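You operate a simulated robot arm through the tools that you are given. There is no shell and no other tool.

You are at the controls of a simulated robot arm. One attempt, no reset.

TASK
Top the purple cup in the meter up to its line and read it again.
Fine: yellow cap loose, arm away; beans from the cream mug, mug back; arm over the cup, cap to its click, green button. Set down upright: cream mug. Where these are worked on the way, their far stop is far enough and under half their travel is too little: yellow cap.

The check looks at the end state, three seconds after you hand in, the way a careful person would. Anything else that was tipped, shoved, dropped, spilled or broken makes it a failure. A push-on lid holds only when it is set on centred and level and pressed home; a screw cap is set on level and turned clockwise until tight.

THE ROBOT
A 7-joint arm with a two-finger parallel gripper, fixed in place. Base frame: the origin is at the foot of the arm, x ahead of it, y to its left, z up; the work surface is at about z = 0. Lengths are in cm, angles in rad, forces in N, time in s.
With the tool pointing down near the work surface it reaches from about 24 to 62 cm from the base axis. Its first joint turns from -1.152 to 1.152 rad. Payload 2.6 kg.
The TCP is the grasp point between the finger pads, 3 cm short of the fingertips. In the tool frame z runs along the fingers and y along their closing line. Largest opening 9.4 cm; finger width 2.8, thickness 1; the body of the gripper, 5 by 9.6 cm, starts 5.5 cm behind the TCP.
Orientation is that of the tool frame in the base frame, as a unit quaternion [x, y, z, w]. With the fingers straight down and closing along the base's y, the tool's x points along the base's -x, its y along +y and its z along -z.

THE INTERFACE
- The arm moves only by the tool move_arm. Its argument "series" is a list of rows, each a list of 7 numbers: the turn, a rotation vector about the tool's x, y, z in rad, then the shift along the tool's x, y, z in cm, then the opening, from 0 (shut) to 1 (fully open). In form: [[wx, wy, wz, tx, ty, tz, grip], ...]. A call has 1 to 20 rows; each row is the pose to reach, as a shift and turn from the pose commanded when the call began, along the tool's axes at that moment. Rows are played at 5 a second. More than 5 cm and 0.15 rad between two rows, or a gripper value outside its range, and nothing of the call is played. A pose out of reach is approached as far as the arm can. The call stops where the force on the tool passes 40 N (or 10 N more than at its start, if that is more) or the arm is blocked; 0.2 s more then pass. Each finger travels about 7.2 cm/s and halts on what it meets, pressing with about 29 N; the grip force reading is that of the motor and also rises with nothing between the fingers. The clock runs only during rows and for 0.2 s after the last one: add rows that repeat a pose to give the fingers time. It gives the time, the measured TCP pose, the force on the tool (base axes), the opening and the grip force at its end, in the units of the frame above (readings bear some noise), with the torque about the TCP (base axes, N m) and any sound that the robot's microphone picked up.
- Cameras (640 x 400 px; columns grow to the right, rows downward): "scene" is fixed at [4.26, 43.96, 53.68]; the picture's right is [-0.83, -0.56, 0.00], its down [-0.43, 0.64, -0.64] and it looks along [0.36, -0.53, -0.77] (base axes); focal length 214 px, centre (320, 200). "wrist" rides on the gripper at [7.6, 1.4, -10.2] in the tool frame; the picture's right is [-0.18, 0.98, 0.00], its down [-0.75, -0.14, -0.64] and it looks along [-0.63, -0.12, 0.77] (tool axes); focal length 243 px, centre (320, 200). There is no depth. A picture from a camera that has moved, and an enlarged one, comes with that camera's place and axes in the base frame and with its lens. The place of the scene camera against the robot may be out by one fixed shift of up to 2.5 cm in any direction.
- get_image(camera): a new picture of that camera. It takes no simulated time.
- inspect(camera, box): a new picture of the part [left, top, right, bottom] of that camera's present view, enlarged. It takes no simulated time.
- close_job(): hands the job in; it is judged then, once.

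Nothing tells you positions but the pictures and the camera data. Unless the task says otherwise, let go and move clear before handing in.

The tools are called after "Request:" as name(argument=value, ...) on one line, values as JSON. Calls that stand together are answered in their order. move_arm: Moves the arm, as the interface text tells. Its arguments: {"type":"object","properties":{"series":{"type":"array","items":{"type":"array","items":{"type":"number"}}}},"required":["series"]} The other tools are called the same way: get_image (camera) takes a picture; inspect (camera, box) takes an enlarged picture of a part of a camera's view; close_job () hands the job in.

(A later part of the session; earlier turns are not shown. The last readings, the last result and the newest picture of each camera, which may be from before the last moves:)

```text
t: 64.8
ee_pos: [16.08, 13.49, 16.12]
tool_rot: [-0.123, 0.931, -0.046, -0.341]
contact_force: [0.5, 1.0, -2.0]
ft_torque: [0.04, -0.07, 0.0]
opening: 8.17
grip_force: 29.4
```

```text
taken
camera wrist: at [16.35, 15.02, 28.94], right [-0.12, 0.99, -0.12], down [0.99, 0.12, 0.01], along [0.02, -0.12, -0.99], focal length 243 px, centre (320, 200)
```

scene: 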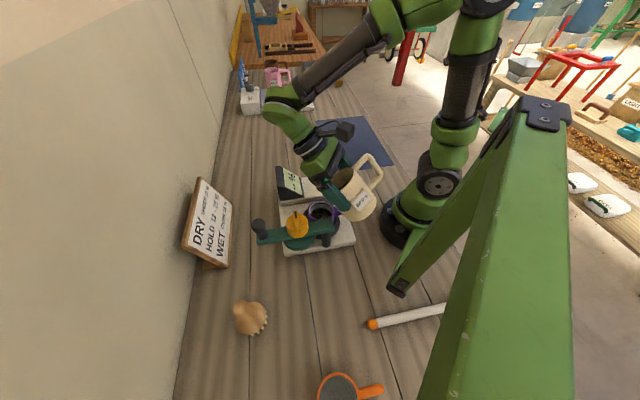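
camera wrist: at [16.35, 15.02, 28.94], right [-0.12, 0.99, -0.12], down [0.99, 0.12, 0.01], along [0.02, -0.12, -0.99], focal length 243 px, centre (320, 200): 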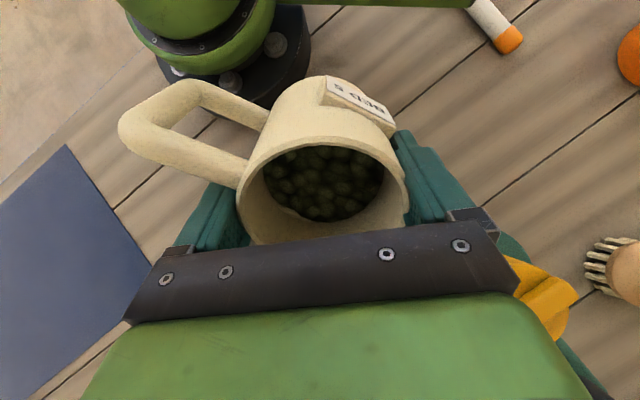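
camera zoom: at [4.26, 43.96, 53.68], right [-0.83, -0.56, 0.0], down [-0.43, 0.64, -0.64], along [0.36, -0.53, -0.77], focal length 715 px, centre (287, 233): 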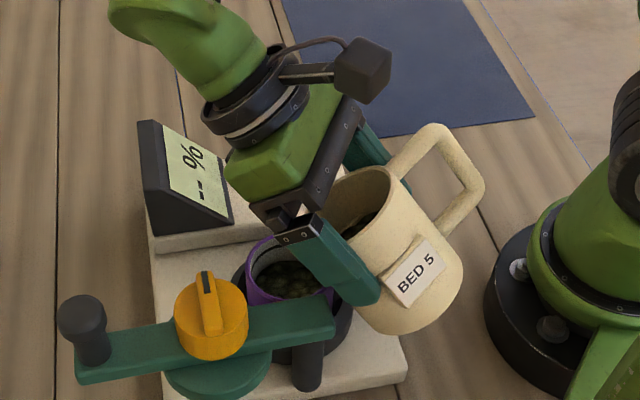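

The mug is clear of the post and cup. Now I tilt gradually about the lip, watching the beans.

Request:
move_arm(series=[[0, 0.05, 0, 0.08, 0, -0.206, 0], [0, 0.1, 0, 0.149, 0, -0.415, 0], [0, 0.15, 0, 0.208, 0, -0.627, 0], [0, 0.2, 0, 0.257, 0, -0.842, 0], [0, 0.2, 0, 0.257, 0, -0.842, 0]])

Request:
inspect(camera="scene", box=[280, 150, 370, 240])

Request:
get_image(camera="wrist")

```text
t: 66.0
ee_pos: [16.29, 13.57, 16.99]
tool_rot: [-0.117, 0.893, -0.056, -0.431]
contact_force: [0.7, 0.1, -3.6]
ft_torque: [0.06, -0.09, 0.01]
opening: 8.18
grip_force: 28.3
```

```text
4.44 times, centred on (325, 195) of scene
camera zoom: at [4.26, 43.96, 53.68], right [-0.83, -0.56, 0.0], down [-0.43, 0.64, -0.64], along [0.36, -0.53, -0.77], focal length 953 px, centre (298, 222)
```

zoom: 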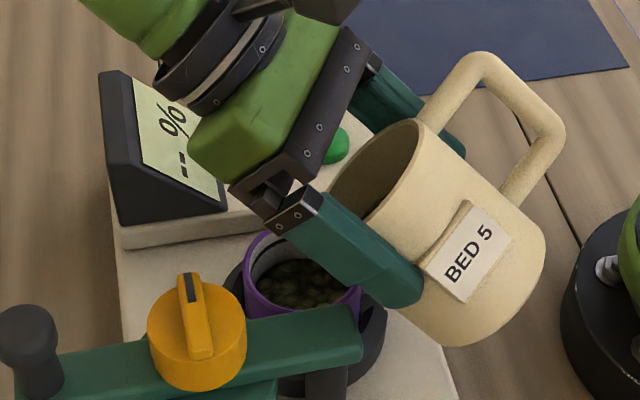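

```text
taken
camera wrist: at [19.08, 15.78, 29.34], right [-0.14, 0.98, -0.14], down [0.97, 0.11, -0.19], along [-0.17, -0.17, -0.97], focal length 243 px, centre (320, 200)
```

wrist: 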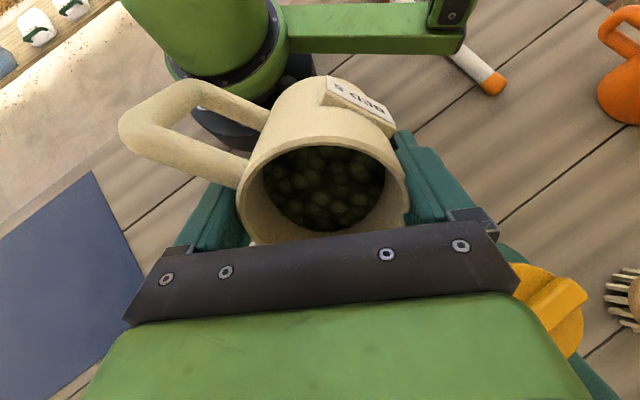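

Request:
move_arm(series=[[0, 0.05, 0, 0.08, 0, -0.206, 0], [0, 0.1, 0, 0.149, 0, -0.415, 0], [0, 0.1, 0, 0.149, 0, -0.415, 0]])

Request:
inspect(camera="scene", box=[280, 150, 370, 240])

Request:
inspect(camera="wrist", box=[220, 110, 420, 260])

```text
t: 66.8
ee_pos: [16.41, 13.61, 17.41]
tool_rot: [-0.114, 0.87, -0.062, -0.476]
contact_force: [0.0, 0.1, -2.3]
ft_torque: [0.06, -0.07, 0.0]
opening: 8.17
grip_force: 29.2
```

```text
4.44 times, centred on (325, 195) of scene
camera zoom: at [4.26, 43.96, 53.68], right [-0.83, -0.56, 0.0], down [-0.43, 0.64, -0.64], along [0.36, -0.53, -0.77], focal length 953 px, centre (298, 222)
```

zoom: 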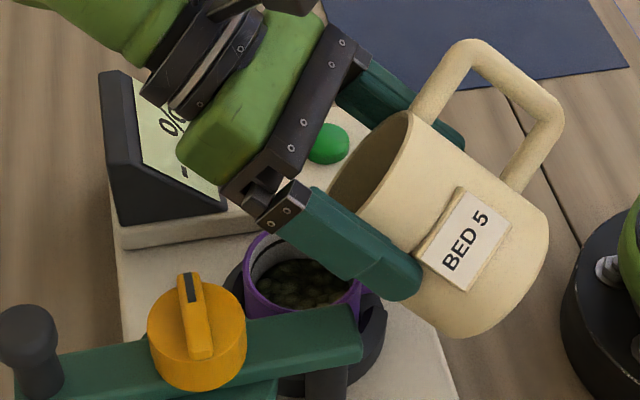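

```text
2.67 times, centred on (320, 185) of wrist
camera zoom: at [20.49, 16.1, 29.35], right [-0.16, 0.98, -0.15], down [0.95, 0.11, -0.29], along [-0.26, -0.19, -0.95], focal length 647 px, centre (320, 240)
```

zoom: 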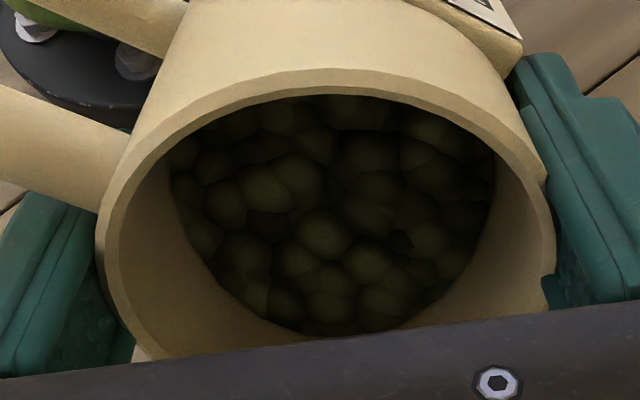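

Request:
move_arm(series=[[0, 0.04, 0, 0.065, 0, -0.164, 0], [0, 0.08, 0, 0.123, 0, -0.331, 0], [0, 0.08, 0, 0.123, 0, -0.331, 0]])

Request:
inspect(camera="scene", box=[280, 150, 370, 240])

Request:
inspect(camera="wrist", box=[220, 110, 420, 260])

```text
t: 67.6
ee_pos: [16.72, 13.65, 17.65]
tool_rot: [-0.111, 0.851, -0.066, -0.51]
contact_force: [0.5, 0.0, -2.5]
ft_torque: [0.06, -0.09, 0.01]
opening: 8.16
grip_force: 29.2
```

```text
4.44 times, centred on (325, 195) of scene
camera zoom: at [4.26, 43.96, 53.68], right [-0.83, -0.56, 0.0], down [-0.43, 0.64, -0.64], along [0.36, -0.53, -0.77], focal length 953 px, centre (298, 222)
```

zoom: 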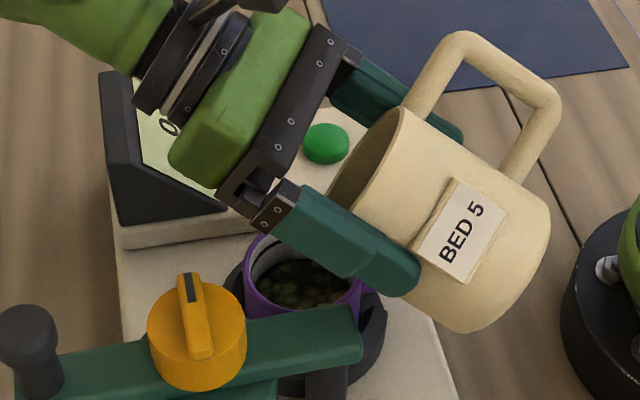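

```text
2.67 times, centred on (320, 185) of wrist
camera zoom: at [21.56, 16.42, 29.21], right [-0.17, 0.97, -0.16], down [0.93, 0.1, -0.36], along [-0.34, -0.21, -0.92], focal length 647 px, centre (320, 240)
```

zoom: 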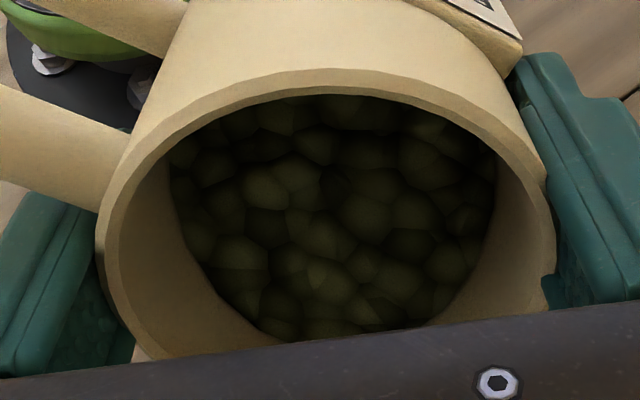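

Request:
inspect(camera="scene", box=[305, 185, 355, 235])

Request:
move_arm(series=[[0, 0.03, 0, 0.049, 0, -0.123, 0], [0, 0.06, 0, 0.095, 0, -0.247, 0], [0, 0.06, 0, 0.095, 0, -0.247, 0]])

Request:
inspect(camera="wrist", box=[220, 110, 420, 260])

Request:
inspect(camera="scene", box=[305, 185, 355, 235])

```text
8.00 times, centred on (330, 210) of scene
camera zoom: at [4.26, 43.96, 53.68], right [-0.83, -0.56, 0.0], down [-0.43, 0.64, -0.64], along [0.36, -0.53, -0.77], focal length 1716 px, centre (240, 120)
```

zoom: 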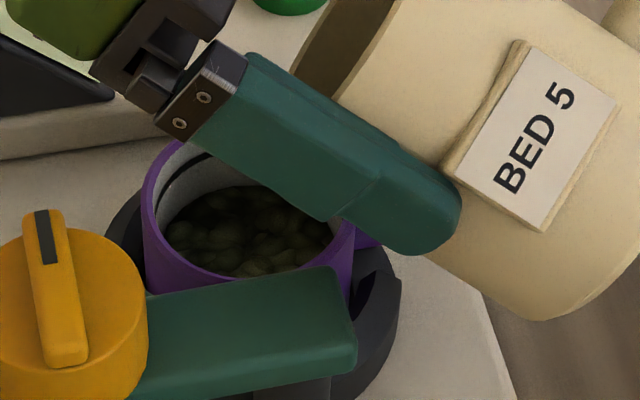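

```text
t: 68.4
ee_pos: [16.92, 13.76, 17.75]
tool_rot: [-0.109, 0.835, -0.07, -0.535]
contact_force: [-0.3, 0.0, -2.1]
ft_torque: [0.1, -0.06, 0.0]
opening: 8.17
grip_force: 29.4
```

```text
2.67 times, centred on (320, 185) of wrist
camera zoom: at [22.43, 16.54, 29.03], right [-0.18, 0.97, -0.17], down [0.9, 0.09, -0.42], along [-0.39, -0.23, -0.89], focal length 647 px, centre (320, 240)
```

zoom: 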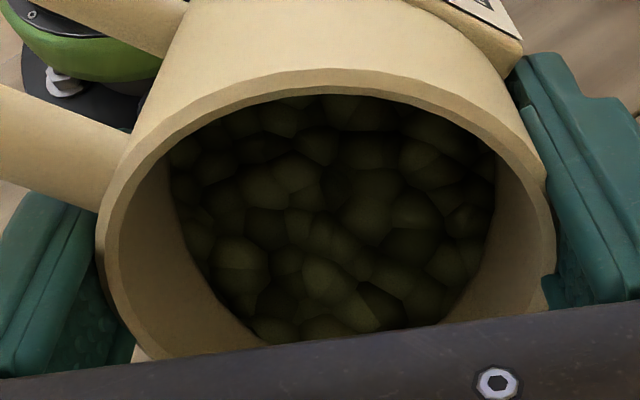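

```text
8.00 times, centred on (330, 210) of scene
camera zoom: at [4.26, 43.96, 53.68], right [-0.83, -0.56, 0.0], down [-0.43, 0.64, -0.64], along [0.36, -0.53, -0.77], focal length 1716 px, centre (240, 120)
```

zoom: 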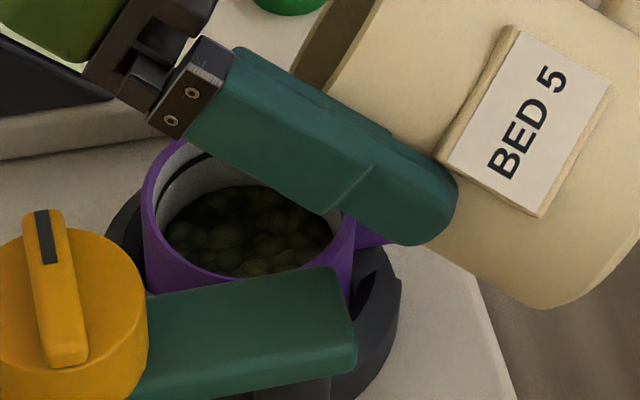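

Request:
move_arm(series=[[0, 0.03, 0, 0.049, 0, -0.123, 0], [0, 0.06, 0, 0.095, 0, -0.247, 0], [0, 0.06, 0, 0.095, 0, -0.247, 0]])

Request:
inspect(camera="wrist", box=[220, 110, 420, 260])

Request:
inspect(camera="scene", box=[305, 185, 355, 235])

```text
t: 69.2
ee_pos: [17.03, 13.79, 18.04]
tool_rot: [-0.107, 0.818, -0.074, -0.56]
contact_force: [0.4, -0.3, -2.8]
ft_torque: [0.06, -0.09, 0.0]
opening: 8.2
grip_force: 28.8
```

```text
2.67 times, centred on (320, 185) of wrist
camera zoom: at [23.19, 16.74, 28.82], right [-0.19, 0.97, -0.17], down [0.88, 0.09, -0.47], along [-0.44, -0.24, -0.87], focal length 647 px, centre (320, 240)
```

zoom: 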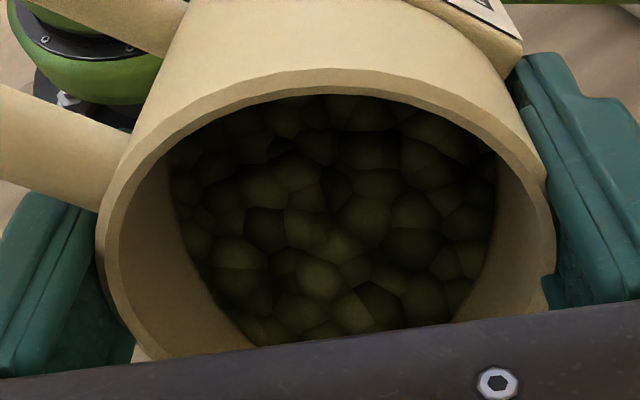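

```text
8.00 times, centred on (330, 210) of scene
camera zoom: at [4.26, 43.96, 53.68], right [-0.83, -0.56, 0.0], down [-0.43, 0.64, -0.64], along [0.36, -0.53, -0.77], focal length 1716 px, centre (240, 120)
```

zoom: 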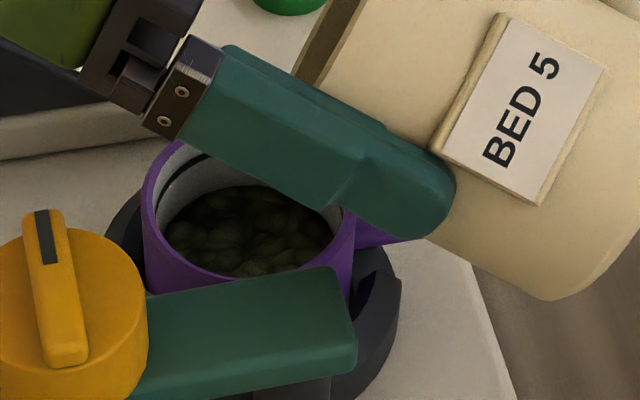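

Still no flow at about 69°. With the steeper tilt there's more room, so I lower the lip by 1.2 cm to shorten the drop.

Request:
move_arm(series=[[0, 0, 0, -0.55, 0, 0.22, 0], [0, 0, 0, -1.1, 0, 0.43, 0], [0, 0, 0, -1.1, 0, 0.43, 0]])

Request:
inspect(camera="scene", box=[295, 165, 375, 235])

Request:
get_image(camera="wrist")

```text
t: 70.0
ee_pos: [16.94, 13.79, 16.84]
tool_rot: [-0.107, 0.818, -0.073, -0.56]
contact_force: [-0.1, 0.3, -2.9]
ft_torque: [0.05, -0.1, 0.0]
opening: 8.19
grip_force: 28.8
```

```text
5.71 times, centred on (335, 200) of scene
camera zoom: at [4.26, 43.96, 53.68], right [-0.83, -0.56, 0.0], down [-0.43, 0.64, -0.64], along [0.36, -0.53, -0.77], focal length 1226 px, centre (234, 200)
```

zoom: 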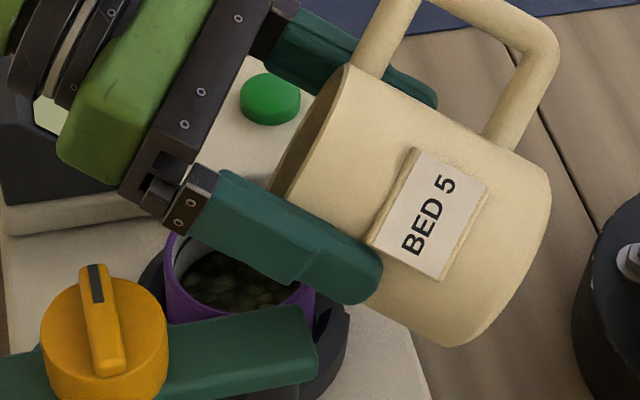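

```text
taken
camera wrist: at [23.22, 16.89, 27.66], right [-0.19, 0.97, -0.17], down [0.88, 0.09, -0.47], along [-0.44, -0.24, -0.87], focal length 243 px, centre (320, 200)
```

wrist: 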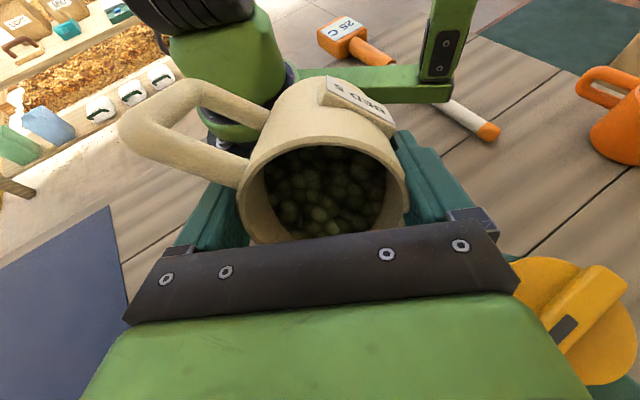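

Request:
move_arm(series=[[0, 0.03, 0, 0.049, 0, -0.123, 0], [0, 0.06, 0, 0.095, 0, -0.247, 0], [0, 0.06, 0, 0.095, 0, -0.247, 0]])

Request:
inspect(camera="wrist", box=[220, 110, 420, 260])

Request:
inspect(camera="scene", box=[305, 185, 355, 235])

```text
t: 70.8
ee_pos: [17.32, 13.72, 17.08]
tool_rot: [-0.105, 0.802, -0.076, -0.584]
contact_force: [0.4, 0.6, -3.4]
ft_torque: [0.09, -0.09, -0.01]
opening: 8.16
grip_force: 29.2
```

```text
2.67 times, centred on (320, 185) of wrist
camera zoom: at [24.04, 17.06, 27.43], right [-0.2, 0.96, -0.17], down [0.85, 0.08, -0.52], along [-0.49, -0.25, -0.84], focal length 647 px, centre (320, 240)
```

zoom: 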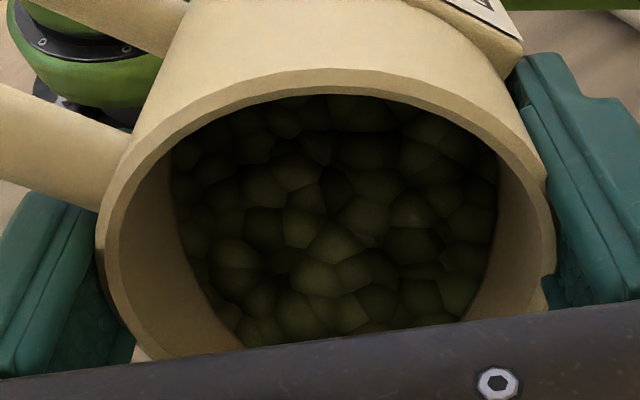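

```text
8.00 times, centred on (330, 210) of scene
camera zoom: at [4.26, 43.96, 53.68], right [-0.83, -0.56, 0.0], down [-0.43, 0.64, -0.64], along [0.36, -0.53, -0.77], focal length 1716 px, centre (240, 120)
```

zoom: 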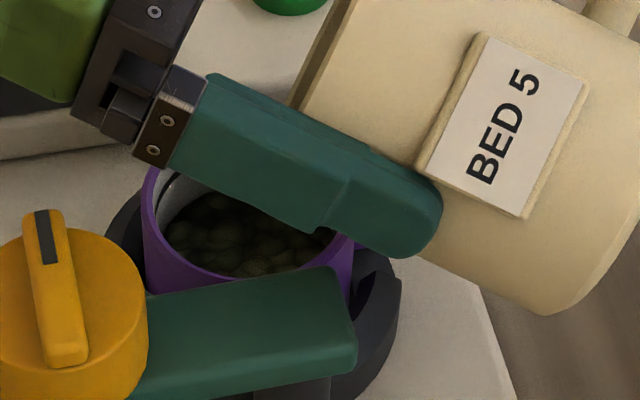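

Request:
move_arm(series=[[0, 0.03, 0, 0.049, 0, -0.123, 0], [0, 0.05, 0, 0.08, 0, -0.206, 0], [0, 0.05, 0, 0.08, 0, -0.206, 0], [0, 0.05, 0, 0.08, 0, -0.206, 0]])

Request:
inspect(camera="wrist", box=[220, 110, 420, 260])

Request:
inspect(camera="scene", box=[305, 185, 355, 235])

```text
t: 71.8
ee_pos: [17.45, 13.83, 17.2]
tool_rot: [-0.103, 0.787, -0.079, -0.604]
contact_force: [-0.3, -0.9, -2.8]
ft_torque: [0.05, -0.09, -0.04]
opening: 8.19
grip_force: 28.8
```

```text
2.67 times, centred on (320, 185) of wrist
camera zoom: at [24.67, 17.22, 27.17], right [-0.21, 0.96, -0.18], down [0.82, 0.07, -0.56], along [-0.53, -0.26, -0.81], focal length 647 px, centre (320, 240)
```

zoom: 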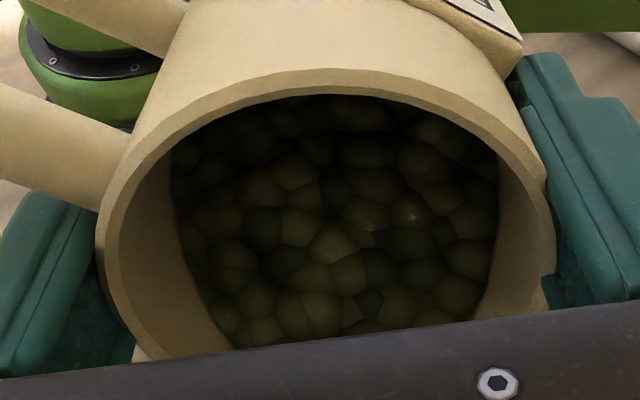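

```text
8.00 times, centred on (330, 210) of scene
camera zoom: at [4.26, 43.96, 53.68], right [-0.83, -0.56, 0.0], down [-0.43, 0.64, -0.64], along [0.36, -0.53, -0.77], focal length 1716 px, centre (240, 120)
```

zoom: 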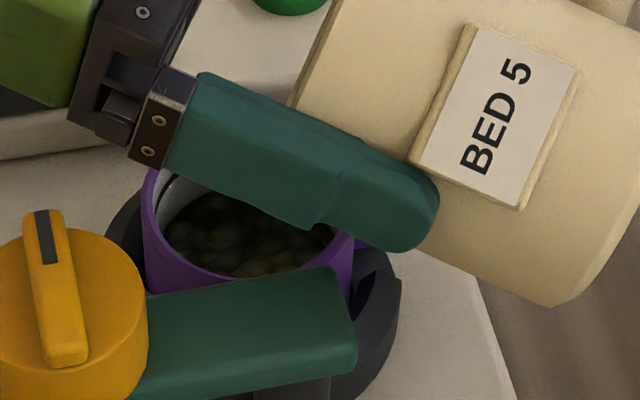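

Request:
move_arm(series=[[0, 0.03, 0, 0.049, 0, -0.123, 0], [0, 0.05, 0, 0.08, 0, -0.206, 0], [0, 0.05, 0, 0.08, 0, -0.206, 0], [0, 0.05, 0, 0.08, 0, -0.206, 0]])

Request:
inspect(camera="wrist", box=[220, 110, 420, 260])

Request:
inspect(camera="scene", box=[305, 185, 355, 235])

```text
t: 72.8
ee_pos: [17.57, 14.0, 17.33]
tool_rot: [-0.1, 0.771, -0.081, -0.624]
contact_force: [0.2, -0.5, -3.1]
ft_torque: [0.08, -0.08, 0.0]
opening: 8.16
grip_force: 28.9
```

```text
2.67 times, centred on (320, 185) of wrist
camera zoom: at [25.31, 17.41, 26.89], right [-0.22, 0.96, -0.18], down [0.8, 0.07, -0.6], along [-0.57, -0.27, -0.78], focal length 647 px, centre (320, 240)
```

zoom: 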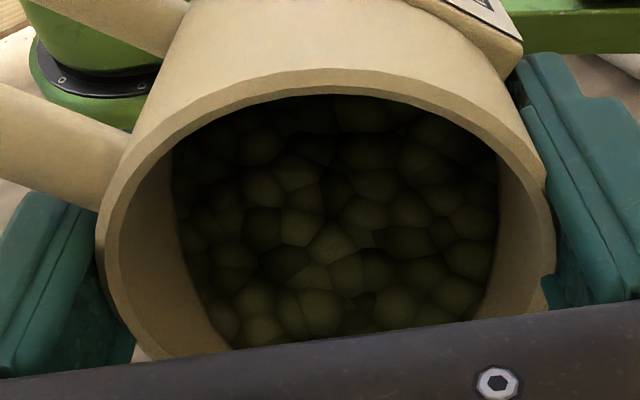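

```text
8.00 times, centred on (330, 210) of scene
camera zoom: at [4.26, 43.96, 53.68], right [-0.83, -0.56, 0.0], down [-0.43, 0.64, -0.64], along [0.36, -0.53, -0.77], focal length 1716 px, centre (240, 120)
```

zoom: 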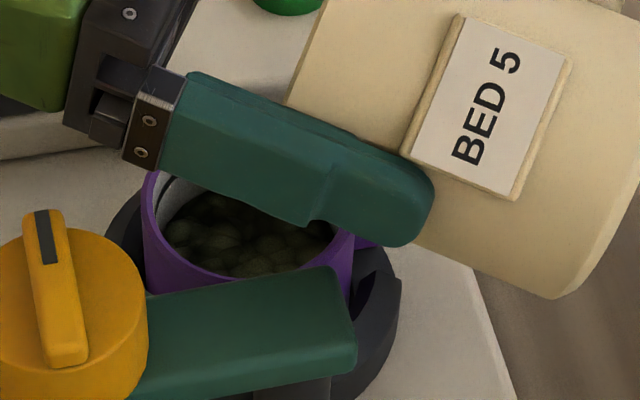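

Request:
move_arm(series=[[0, 0, 0, 0, 0, 0, 0], [0, 0, 0, 0, 0, 0, 0], [0, 0, 0, 0, 0, 0, 0]])

Request:
inspect(camera="scene", box=[310, 195, 340, 225])

Request:
inspect(camera="wrist", box=[220, 110, 420, 260])

```text
t: 73.6
ee_pos: [17.64, 13.95, 17.35]
tool_rot: [-0.101, 0.771, -0.082, -0.623]
contact_force: [0.2, -0.8, -2.6]
ft_torque: [0.05, -0.06, -0.02]
opening: 8.16
grip_force: 29.3
```

```text
13.33 times, centred on (325, 210) of scene
camera zoom: at [4.26, 43.96, 53.68], right [-0.83, -0.56, 0.0], down [-0.43, 0.64, -0.64], along [0.36, -0.53, -0.77], focal length 2860 px, centre (253, 67)
```

zoom: 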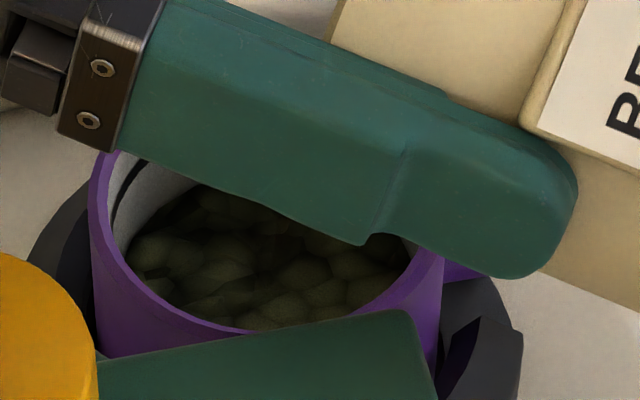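

```text
2.67 times, centred on (320, 185) of wrist
camera zoom: at [25.31, 17.41, 26.9], right [-0.22, 0.96, -0.18], down [0.8, 0.07, -0.6], along [-0.57, -0.27, -0.78], focal length 647 px, centre (320, 240)
```

zoom: 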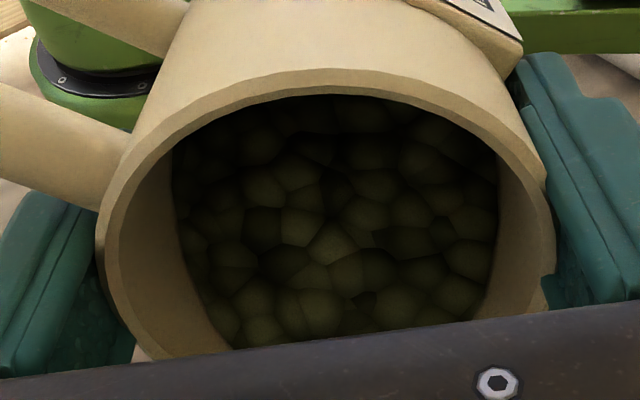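

Request:
inspect(camera="scene", box=[305, 185, 355, 235])

```text
8.00 times, centred on (330, 210) of scene
camera zoom: at [4.26, 43.96, 53.68], right [-0.83, -0.56, 0.0], down [-0.43, 0.64, -0.64], along [0.36, -0.53, -0.77], focal length 1716 px, centre (240, 120)
```

zoom: 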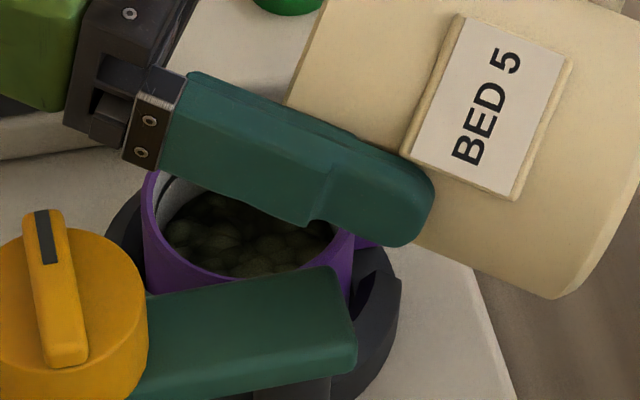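

The bean pattern in the cup has begun to change, so flow is just starting. I go on in finer tilt steps.

Request:
move_arm(series=[[0, 0.03, 0, 0.049, 0, -0.123, 0], [0, 0.04, 0, 0.065, 0, -0.164, 0], [0, 0.04, 0, 0.065, 0, -0.164, 0], [0, 0.04, 0, 0.065, 0, -0.164, 0]])

Request:
inspect(camera="wrist", box=[220, 110, 420, 260])

Request:
inspect(camera="scene", box=[305, 185, 355, 235])

```text
t: 74.6
ee_pos: [17.68, 13.94, 17.41]
tool_rot: [-0.098, 0.758, -0.083, -0.639]
contact_force: [-0.4, -0.6, -3.4]
ft_torque: [0.1, -0.06, -0.02]
opening: 8.16
grip_force: 28.5
```

```text
2.67 times, centred on (320, 185) of wrist
camera zoom: at [25.84, 17.5, 26.63], right [-0.22, 0.96, -0.18], down [0.77, 0.06, -0.63], along [-0.6, -0.28, -0.75], focal length 647 px, centre (320, 240)
```

zoom: 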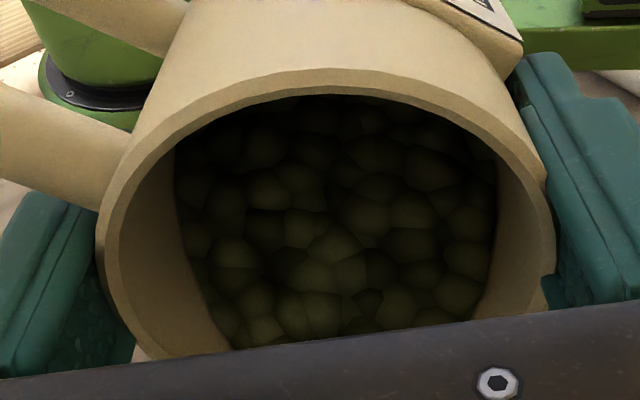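

```text
8.00 times, centred on (330, 210) of scene
camera zoom: at [4.26, 43.96, 53.68], right [-0.83, -0.56, 0.0], down [-0.43, 0.64, -0.64], along [0.36, -0.53, -0.77], focal length 1716 px, centre (240, 120)
```

zoom: 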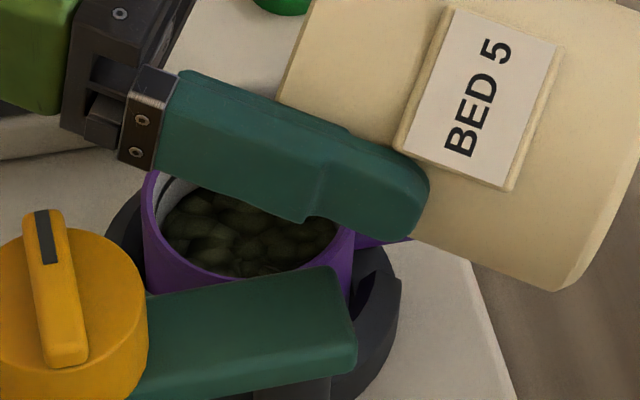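

The cup level has clearly risen. I hold to see whether it's still flowing.

Request:
move_arm(series=[[0, 0, 0, 0, 0, 0, 0], [0, 0, 0, 0, 0, 0, 0]])

Request:
inspect(camera="scene", box=[310, 195, 340, 225])

Request:
inspect(camera="scene", box=[285, 170, 365, 250])

```text
t: 75.2
ee_pos: [17.72, 13.92, 17.37]
tool_rot: [-0.099, 0.758, -0.084, -0.64]
contact_force: [0.1, 0.2, -3.0]
ft_torque: [0.05, -0.09, -0.03]
opening: 8.15
grip_force: 28.7
```

```text
13.33 times, centred on (325, 210) of scene
camera zoom: at [4.26, 43.96, 53.68], right [-0.83, -0.56, 0.0], down [-0.43, 0.64, -0.64], along [0.36, -0.53, -0.77], focal length 2860 px, centre (253, 67)
```

zoom: 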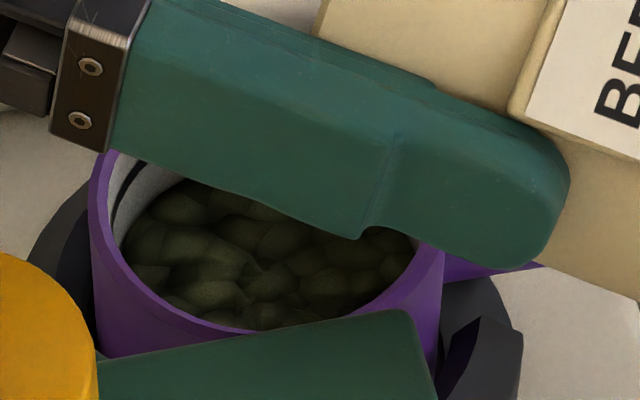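

```text
5.00 times, centred on (325, 210) of scene
camera zoom: at [4.26, 43.96, 53.68], right [-0.83, -0.56, 0.0], down [-0.43, 0.64, -0.64], along [0.36, -0.53, -0.77], focal length 1072 px, centre (295, 150)
```

zoom: 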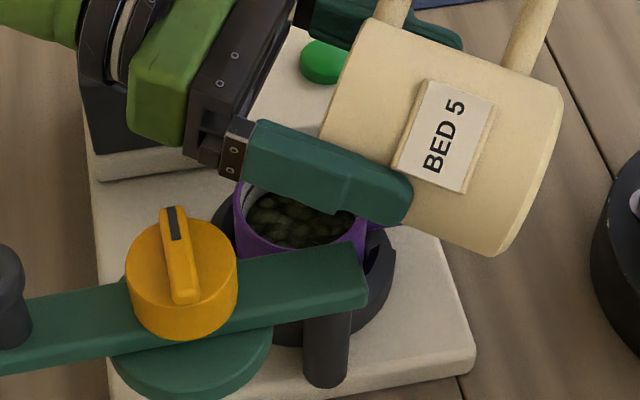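

Request:
move_arm(series=[[0, 0, 0, 0, 0, 0, 0], [0, 0, 0, 0, 0, 0, 0], [0, 0, 0, 0, 0, 0, 0]])

Request:
inspect(camera="scene", box=[310, 195, 340, 225])

```text
t: 76.0
ee_pos: [17.68, 13.84, 17.5]
tool_rot: [-0.1, 0.758, -0.084, -0.639]
contact_force: [-0.7, 0.0, -2.4]
ft_torque: [0.07, -0.08, -0.01]
opening: 8.12
grip_force: 29.5
```

```text
13.33 times, centred on (325, 210) of scene
camera zoom: at [4.26, 43.96, 53.68], right [-0.83, -0.56, 0.0], down [-0.43, 0.64, -0.64], along [0.36, -0.53, -0.77], focal length 2860 px, centre (253, 67)
```

zoom: 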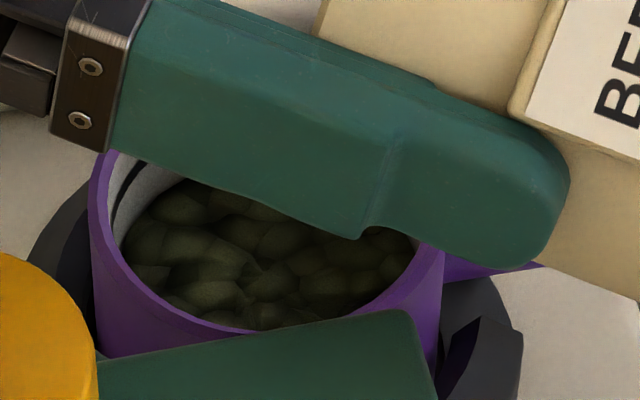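

Flow stops when the tilt is held, so this is well controlled; the level is about a third of the way to the line. Another small increment.

Request:
move_arm(series=[[0, 0.02, 0, 0.033, 0, -0.082, 0], [0, 0.03, 0, 0.049, 0, -0.123, 0], [0, 0.03, 0, 0.049, 0, -0.123, 0], [0, 0.03, 0, 0.049, 0, -0.123, 0]])

Request:
inspect(camera="scene", box=[310, 195, 340, 225])

Request:
inspect(camera="scene", box=[305, 185, 355, 235])

```text
t: 77.0
ee_pos: [17.83, 13.99, 17.45]
tool_rot: [-0.097, 0.749, -0.084, -0.65]
contact_force: [-0.7, 0.1, -2.9]
ft_torque: [0.06, -0.06, 0.01]
opening: 8.14
grip_force: 28.4
```

```text
13.33 times, centred on (325, 210) of scene
camera zoom: at [4.26, 43.96, 53.68], right [-0.83, -0.56, 0.0], down [-0.43, 0.64, -0.64], along [0.36, -0.53, -0.77], focal length 2860 px, centre (253, 67)
```

zoom: 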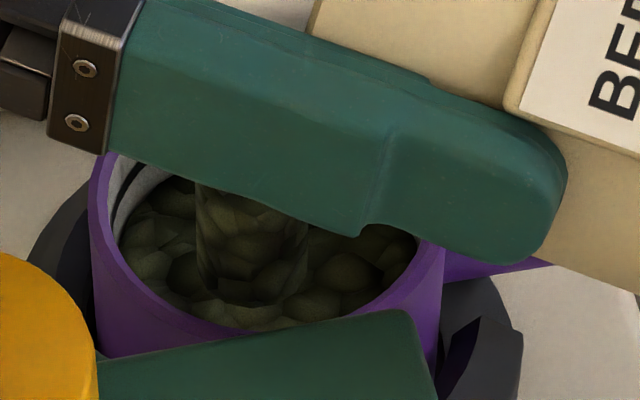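

```text
8.00 times, centred on (330, 210) of scene
camera zoom: at [4.26, 43.96, 53.68], right [-0.83, -0.56, 0.0], down [-0.43, 0.64, -0.64], along [0.36, -0.53, -0.77], focal length 1716 px, centre (240, 120)
```

zoom: 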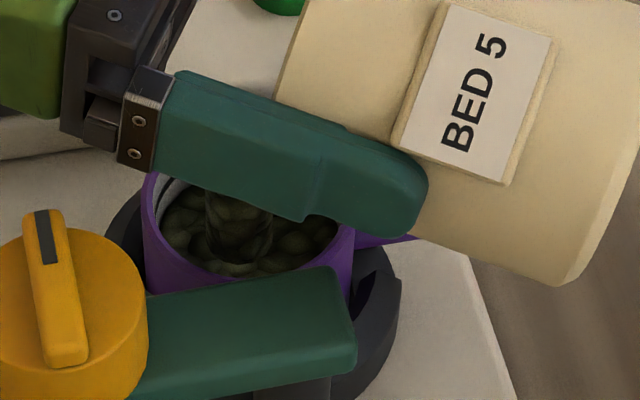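

A stream is visible landing inside the cup. I hold briefly and check the level.

Request:
move_arm(series=[[0, 0, 0, 0, 0, 0, 0]])

Request:
inspect(camera="scene", box=[310, 195, 340, 225])

```text
t: 77.4
ee_pos: [17.89, 13.91, 17.34]
tool_rot: [-0.098, 0.749, -0.085, -0.649]
contact_force: [0.5, -0.2, -2.3]
ft_torque: [0.11, -0.08, 0.02]
opening: 8.14
grip_force: 28.6
```

```text
13.33 times, centred on (325, 210) of scene
camera zoom: at [4.26, 43.96, 53.68], right [-0.83, -0.56, 0.0], down [-0.43, 0.64, -0.64], along [0.36, -0.53, -0.77], focal length 2860 px, centre (253, 67)
```

zoom: 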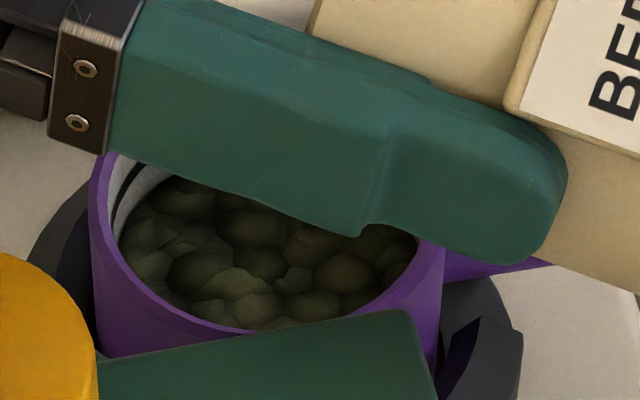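

Request:
move_arm(series=[[0, 0.02, 0, 0.033, 0, -0.082, 0], [0, 0.03, 0, 0.049, 0, -0.123, 0], [0, 0.03, 0, 0.049, 0, -0.123, 0], [0, 0.03, 0, 0.049, 0, -0.123, 0], [0, 0.03, 0, 0.049, 0, -0.123, 0]])

Request:
inspect(camera="scene", box=[310, 195, 340, 225])

Request:
inspect(camera="wrist", box=[220, 110, 420, 260])

```text
t: 78.6
ee_pos: [17.91, 13.96, 17.5]
tool_rot: [-0.096, 0.739, -0.086, -0.661]
contact_force: [-1.1, -0.4, -3.3]
ft_torque: [0.08, -0.07, -0.03]
opening: 8.14
grip_force: 28.4
```

```text
13.33 times, centred on (325, 210) of scene
camera zoom: at [4.26, 43.96, 53.68], right [-0.83, -0.56, 0.0], down [-0.43, 0.64, -0.64], along [0.36, -0.53, -0.77], focal length 2860 px, centre (253, 67)
```

zoom: 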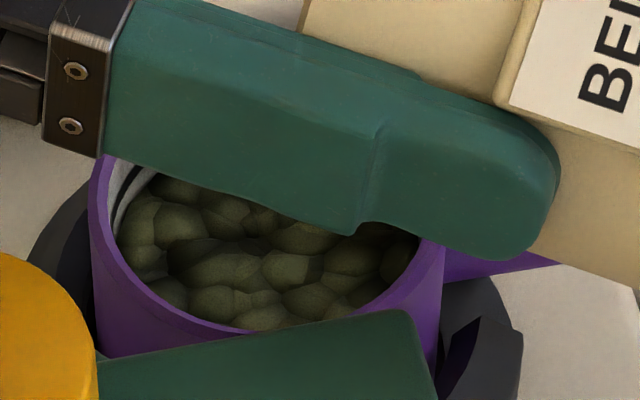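

```text
2.67 times, centred on (320, 185) of wrist
camera zoom: at [26.54, 17.68, 26.15], right [-0.23, 0.96, -0.18], down [0.73, 0.05, -0.68], along [-0.64, -0.29, -0.71], focal length 647 px, centre (320, 240)
```

zoom: 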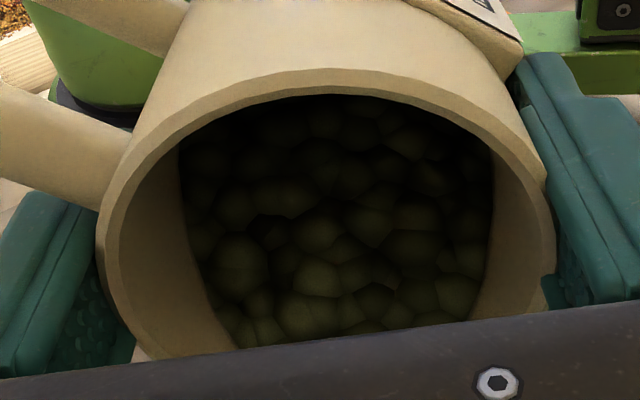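

Request:
move_arm(series=[[0, 0.015, 0, 0.025, 0, -0.061, 0], [0, 0.025, 0, 0.041, 0, -0.102, 0], [0, 0.025, 0, 0.041, 0, -0.102, 0], [0, 0.025, 0, 0.041, 0, -0.102, 0], [0, 0.025, 0, 0.041, 0, -0.102, 0]])

Request:
inspect(camera="scene", box=[310, 195, 340, 225])

Request:
inspect(camera="scene", box=[308, 200, 326, 218])

```text
t: 79.8
ee_pos: [18.06, 13.98, 17.4]
tool_rot: [-0.095, 0.73, -0.088, -0.671]
contact_force: [0.0, 1.1, -3.1]
ft_torque: [0.07, -0.09, 0.02]
opening: 8.18
grip_force: 29.5
```

```text
13.33 times, centred on (325, 210) of scene
camera zoom: at [4.26, 43.96, 53.68], right [-0.83, -0.56, 0.0], down [-0.43, 0.64, -0.64], along [0.36, -0.53, -0.77], focal length 2860 px, centre (253, 67)
```

zoom: 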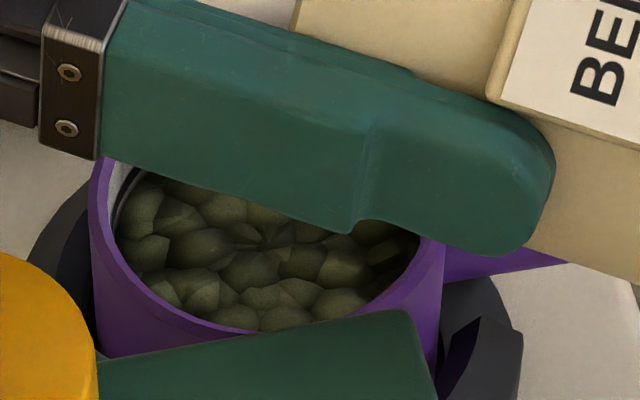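

```text
16.00 times, centred on (317, 209) of scene
camera zoom: at [4.26, 43.96, 53.68], right [-0.83, -0.56, 0.0], down [-0.43, 0.64, -0.64], along [0.36, -0.53, -0.77], focal length 3432 px, centre (368, 56)
```

zoom: 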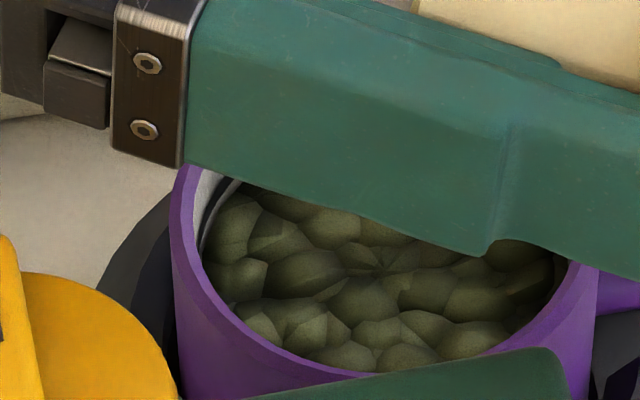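

The level is now very near the line. I hold and look again before deciding.

Request:
move_arm(series=[[0, 0, 0, 0, 0, 0, 0], [0, 0, 0, 0, 0, 0, 0]])

Request:
inspect(camera="scene", box=[308, 200, 326, 218])

```text
t: 80.4
ee_pos: [18.06, 13.88, 17.42]
tool_rot: [-0.095, 0.731, -0.087, -0.67]
contact_force: [-0.1, 1.1, -2.5]
ft_torque: [0.06, -0.1, 0.01]
opening: 8.18
grip_force: 29.7
```

```text
16.00 times, centred on (317, 209) of scene
camera zoom: at [4.26, 43.96, 53.68], right [-0.83, -0.56, 0.0], down [-0.43, 0.64, -0.64], along [0.36, -0.53, -0.77], focal length 3432 px, centre (368, 56)
```

zoom: 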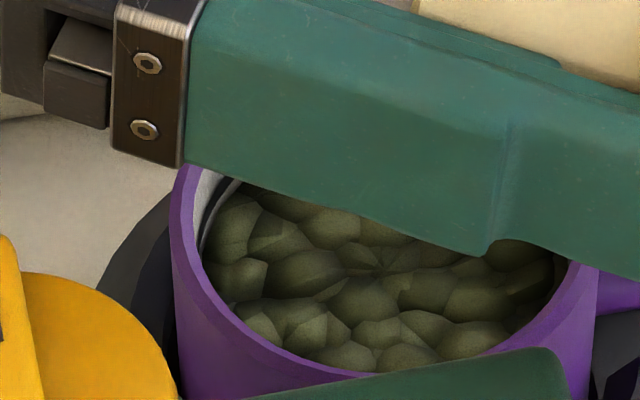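

Level is stable, just at the lower edge of the line. I tilt back and raise the mug so I can see the cup unobstructed.

Request:
move_arm(series=[[0, -0.1, 0, 0.41, 0, 0.35, 0], [0, -0.2, 0, 1.08, 0, 0.65, 0], [0, -0.3, 0, 2.31, 0, 0.88, 0], [0, -0.4, 0, 4.0, 0, 1.05, 0], [0, -0.5, 0, 5.67, 0, 1.18, 0], [0, -0.6, 0, 7.3, 0, 1.27, 0], [0, -0.6, 0, 7.3, 0, 1.27, 0]])

Request:
inspect(camera="scene", box=[310, 190, 340, 220])

Request:
get_image(camera="scene")

Request:
get_image(camera="wrist")

```text
t: 82.0
ee_pos: [16.36, 13.64, 24.7]
tool_rot: [-0.117, 0.896, -0.055, -0.424]
contact_force: [0.0, -0.1, -2.5]
ft_torque: [0.02, -0.04, -0.01]
opening: 8.17
grip_force: 28.7
```

```text
13.33 times, centred on (325, 205) of scene
camera zoom: at [4.26, 43.96, 53.68], right [-0.83, -0.56, 0.0], down [-0.43, 0.64, -0.64], along [0.36, -0.53, -0.77], focal length 2860 px, centre (253, 133)
```

zoom: 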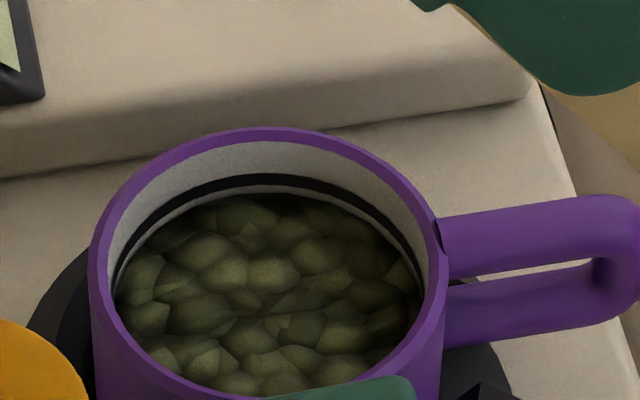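

```text
taken
```

scene: 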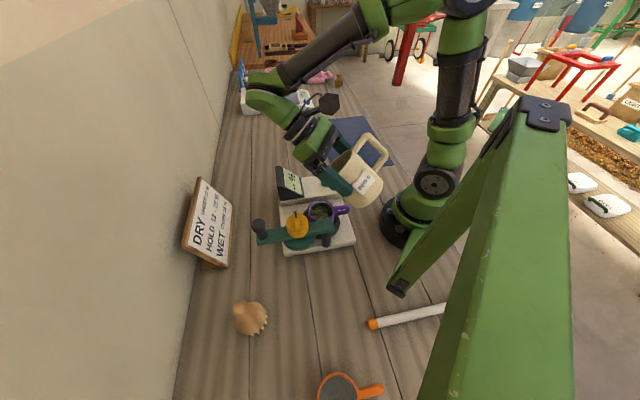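

```text
taken
camera wrist: at [18.79, 15.71, 37.12], right [-0.14, 0.98, -0.14], down [0.98, 0.11, -0.18], along [-0.16, -0.16, -0.97], focal length 243 px, centre (320, 200)
```

wrist: 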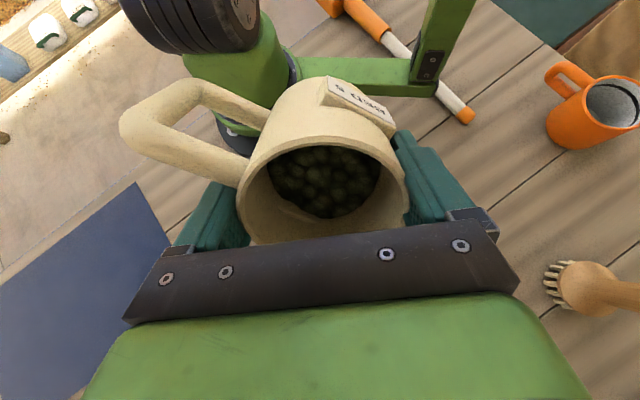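

About 0.4–0.5 cm still remains to the line. I go back along the same path and add a tiny bit more tilt.

Request:
move_arm(series=[[0, 0.1, 0, -1.4, 0, 0.85, 0], [0, 0.2, 0, -2.85, 0, 1.68, 0], [0, 0.3, 0, -4.34, 0, 2.5, 0], [0, 0.4, 0, -5.48, 0, 3.0, 0], [0, 0.5, 0, -6.21, 0, 3.13, 0], [0, 0.57, 0, -6.58, 0, 3.09, 0], [0, 0.6, 0, -6.74, 0, 3.07, 0], [0, 0.61, 0, -6.75, 0, 3.03, 0], [0, 0.62, 0, -6.76, 0, 2.98, 0], [0, 0.62, 0, -6.76, 0, 2.98, 0], [0, 0.62, 0, -6.76, 0, 2.98, 0]])

Request:
inspect(camera="scene", box=[308, 200, 326, 218])

Request:
inspect(camera="scene", box=[285, 170, 365, 250])

```text
t: 84.4
ee_pos: [18.19, 14.04, 17.64]
tool_rot: [-0.095, 0.724, -0.089, -0.677]
contact_force: [-0.7, -0.3, -3.0]
ft_torque: [0.04, -0.12, -0.02]
opening: 8.19
grip_force: 29.1
```

```text
16.00 times, centred on (317, 209) of scene
camera zoom: at [4.26, 43.96, 53.68], right [-0.83, -0.56, 0.0], down [-0.43, 0.64, -0.64], along [0.36, -0.53, -0.77], focal length 3432 px, centre (368, 56)
```

zoom: 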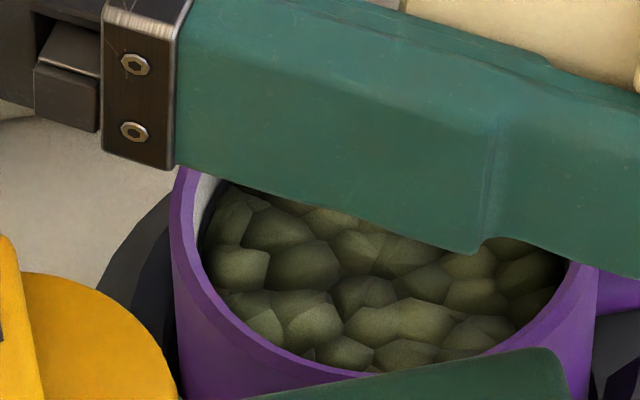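

```text
5.00 times, centred on (325, 210) of scene
camera zoom: at [4.26, 43.96, 53.68], right [-0.83, -0.56, 0.0], down [-0.43, 0.64, -0.64], along [0.36, -0.53, -0.77], focal length 1072 px, centre (295, 150)
```

zoom: 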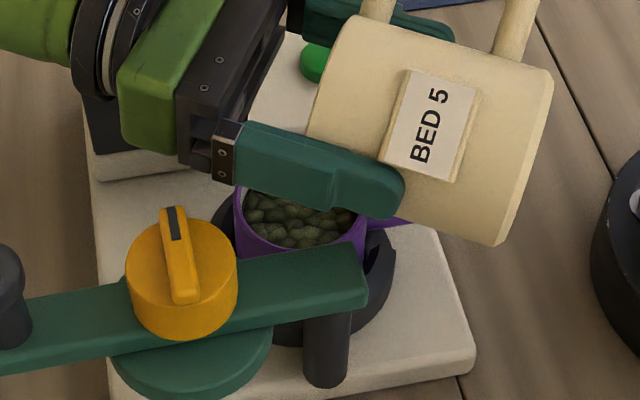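

Now the beans reach the line with no white strip between. I tilt back and up again to verify.

Request:
move_arm(series=[[0, -0.1, 0, 0.41, 0, 0.35, 0], [0, -0.2, 0, 1.08, 0, 0.65, 0], [0, -0.3, 0, 2.31, 0, 0.88, 0], [0, -0.4, 0, 4.0, 0, 1.05, 0], [0, -0.5, 0, 5.67, 0, 1.18, 0], [0, -0.6, 0, 7.3, 0, 1.27, 0], [0, -0.6, 0, 7.3, 0, 1.27, 0]])

Request:
inspect(camera="scene", box=[310, 190, 340, 220])

Request:
inspect(camera="scene", box=[270, 160, 370, 260])

```text
t: 86.0
ee_pos: [16.42, 13.62, 24.88]
tool_rot: [-0.116, 0.892, -0.057, -0.433]
contact_force: [0.2, 0.3, -2.5]
ft_torque: [0.05, -0.08, -0.01]
opening: 8.17
grip_force: 28.6
```

```text
13.33 times, centred on (325, 205) of scene
camera zoom: at [4.26, 43.96, 53.68], right [-0.83, -0.56, 0.0], down [-0.43, 0.64, -0.64], along [0.36, -0.53, -0.77], focal length 2860 px, centre (253, 133)
```

zoom: 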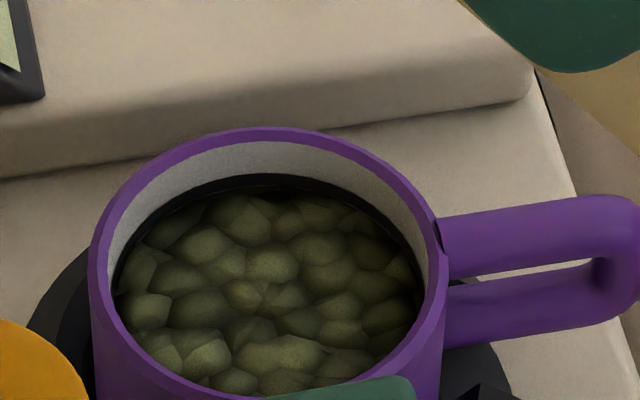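

```text
4.00 times, centred on (320, 210) of scene
camera zoom: at [4.26, 43.96, 53.68], right [-0.83, -0.56, 0.0], down [-0.43, 0.64, -0.64], along [0.36, -0.53, -0.77], focal length 858 px, centre (320, 160)
```

zoom: 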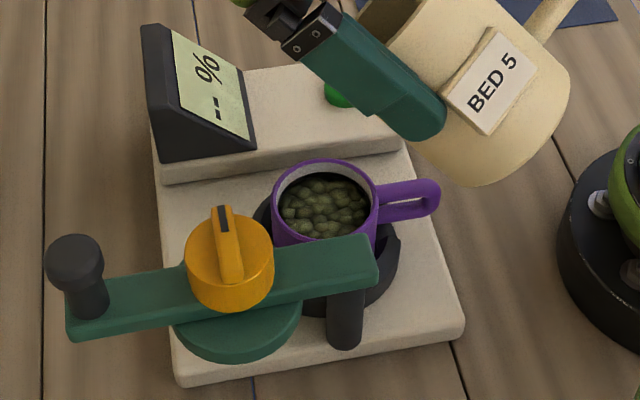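

The beans now sit right at the line and nothing is spilled. I bring the mug upright and away, retracing the path.

Request:
move_arm(series=[[0, -0.09, 0, -0.36, -0.37, -0.72, 0], [0, -0.18, 0, -0.72, -0.75, -1.44, 0], [0, -0.27, 0, -1.09, -1.12, -2.16, 0], [0, -0.36, 0, -1.45, -1.5, -2.88, 0], [0, -0.45, 0, -1.81, -1.87, -3.6, 0], [0, -0.54, 0, -2.17, -2.25, -4.33, 0], [0, -0.63, 0, -2.53, -2.62, -5.05, 0], [0, -0.72, 0, -2.9, -3.0, -5.77, 0], [0, -0.81, 0, -3.26, -3.37, -6.49, 0], [0, -0.905, 0, -3.62, -3.75, -7.21, 0], [0, -0.905, 0, -3.62, -3.75, -7.21, 0]])

Request:
get_image(camera="wrist")

```text
t: 88.4
ee_pos: [25.05, 12.04, 26.6]
tool_rot: [-0.129, 0.992, -0.001, 0.0]
contact_force: [0.2, 0.0, -2.5]
ft_torque: [0.04, -0.03, -0.01]
opening: 8.16
grip_force: 28.9
```

```text
taken
camera wrist: at [17.26, 11.4, 36.84], right [-0.07, 1.0, 0.0], down [0.76, 0.06, 0.64], along [0.64, 0.05, -0.77], focal length 243 px, centre (320, 200)
```

wrist: 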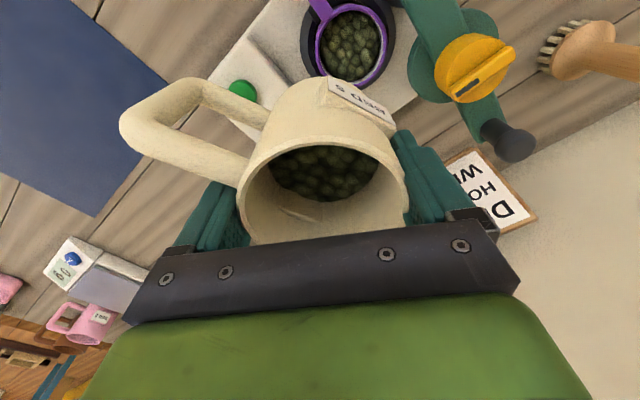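

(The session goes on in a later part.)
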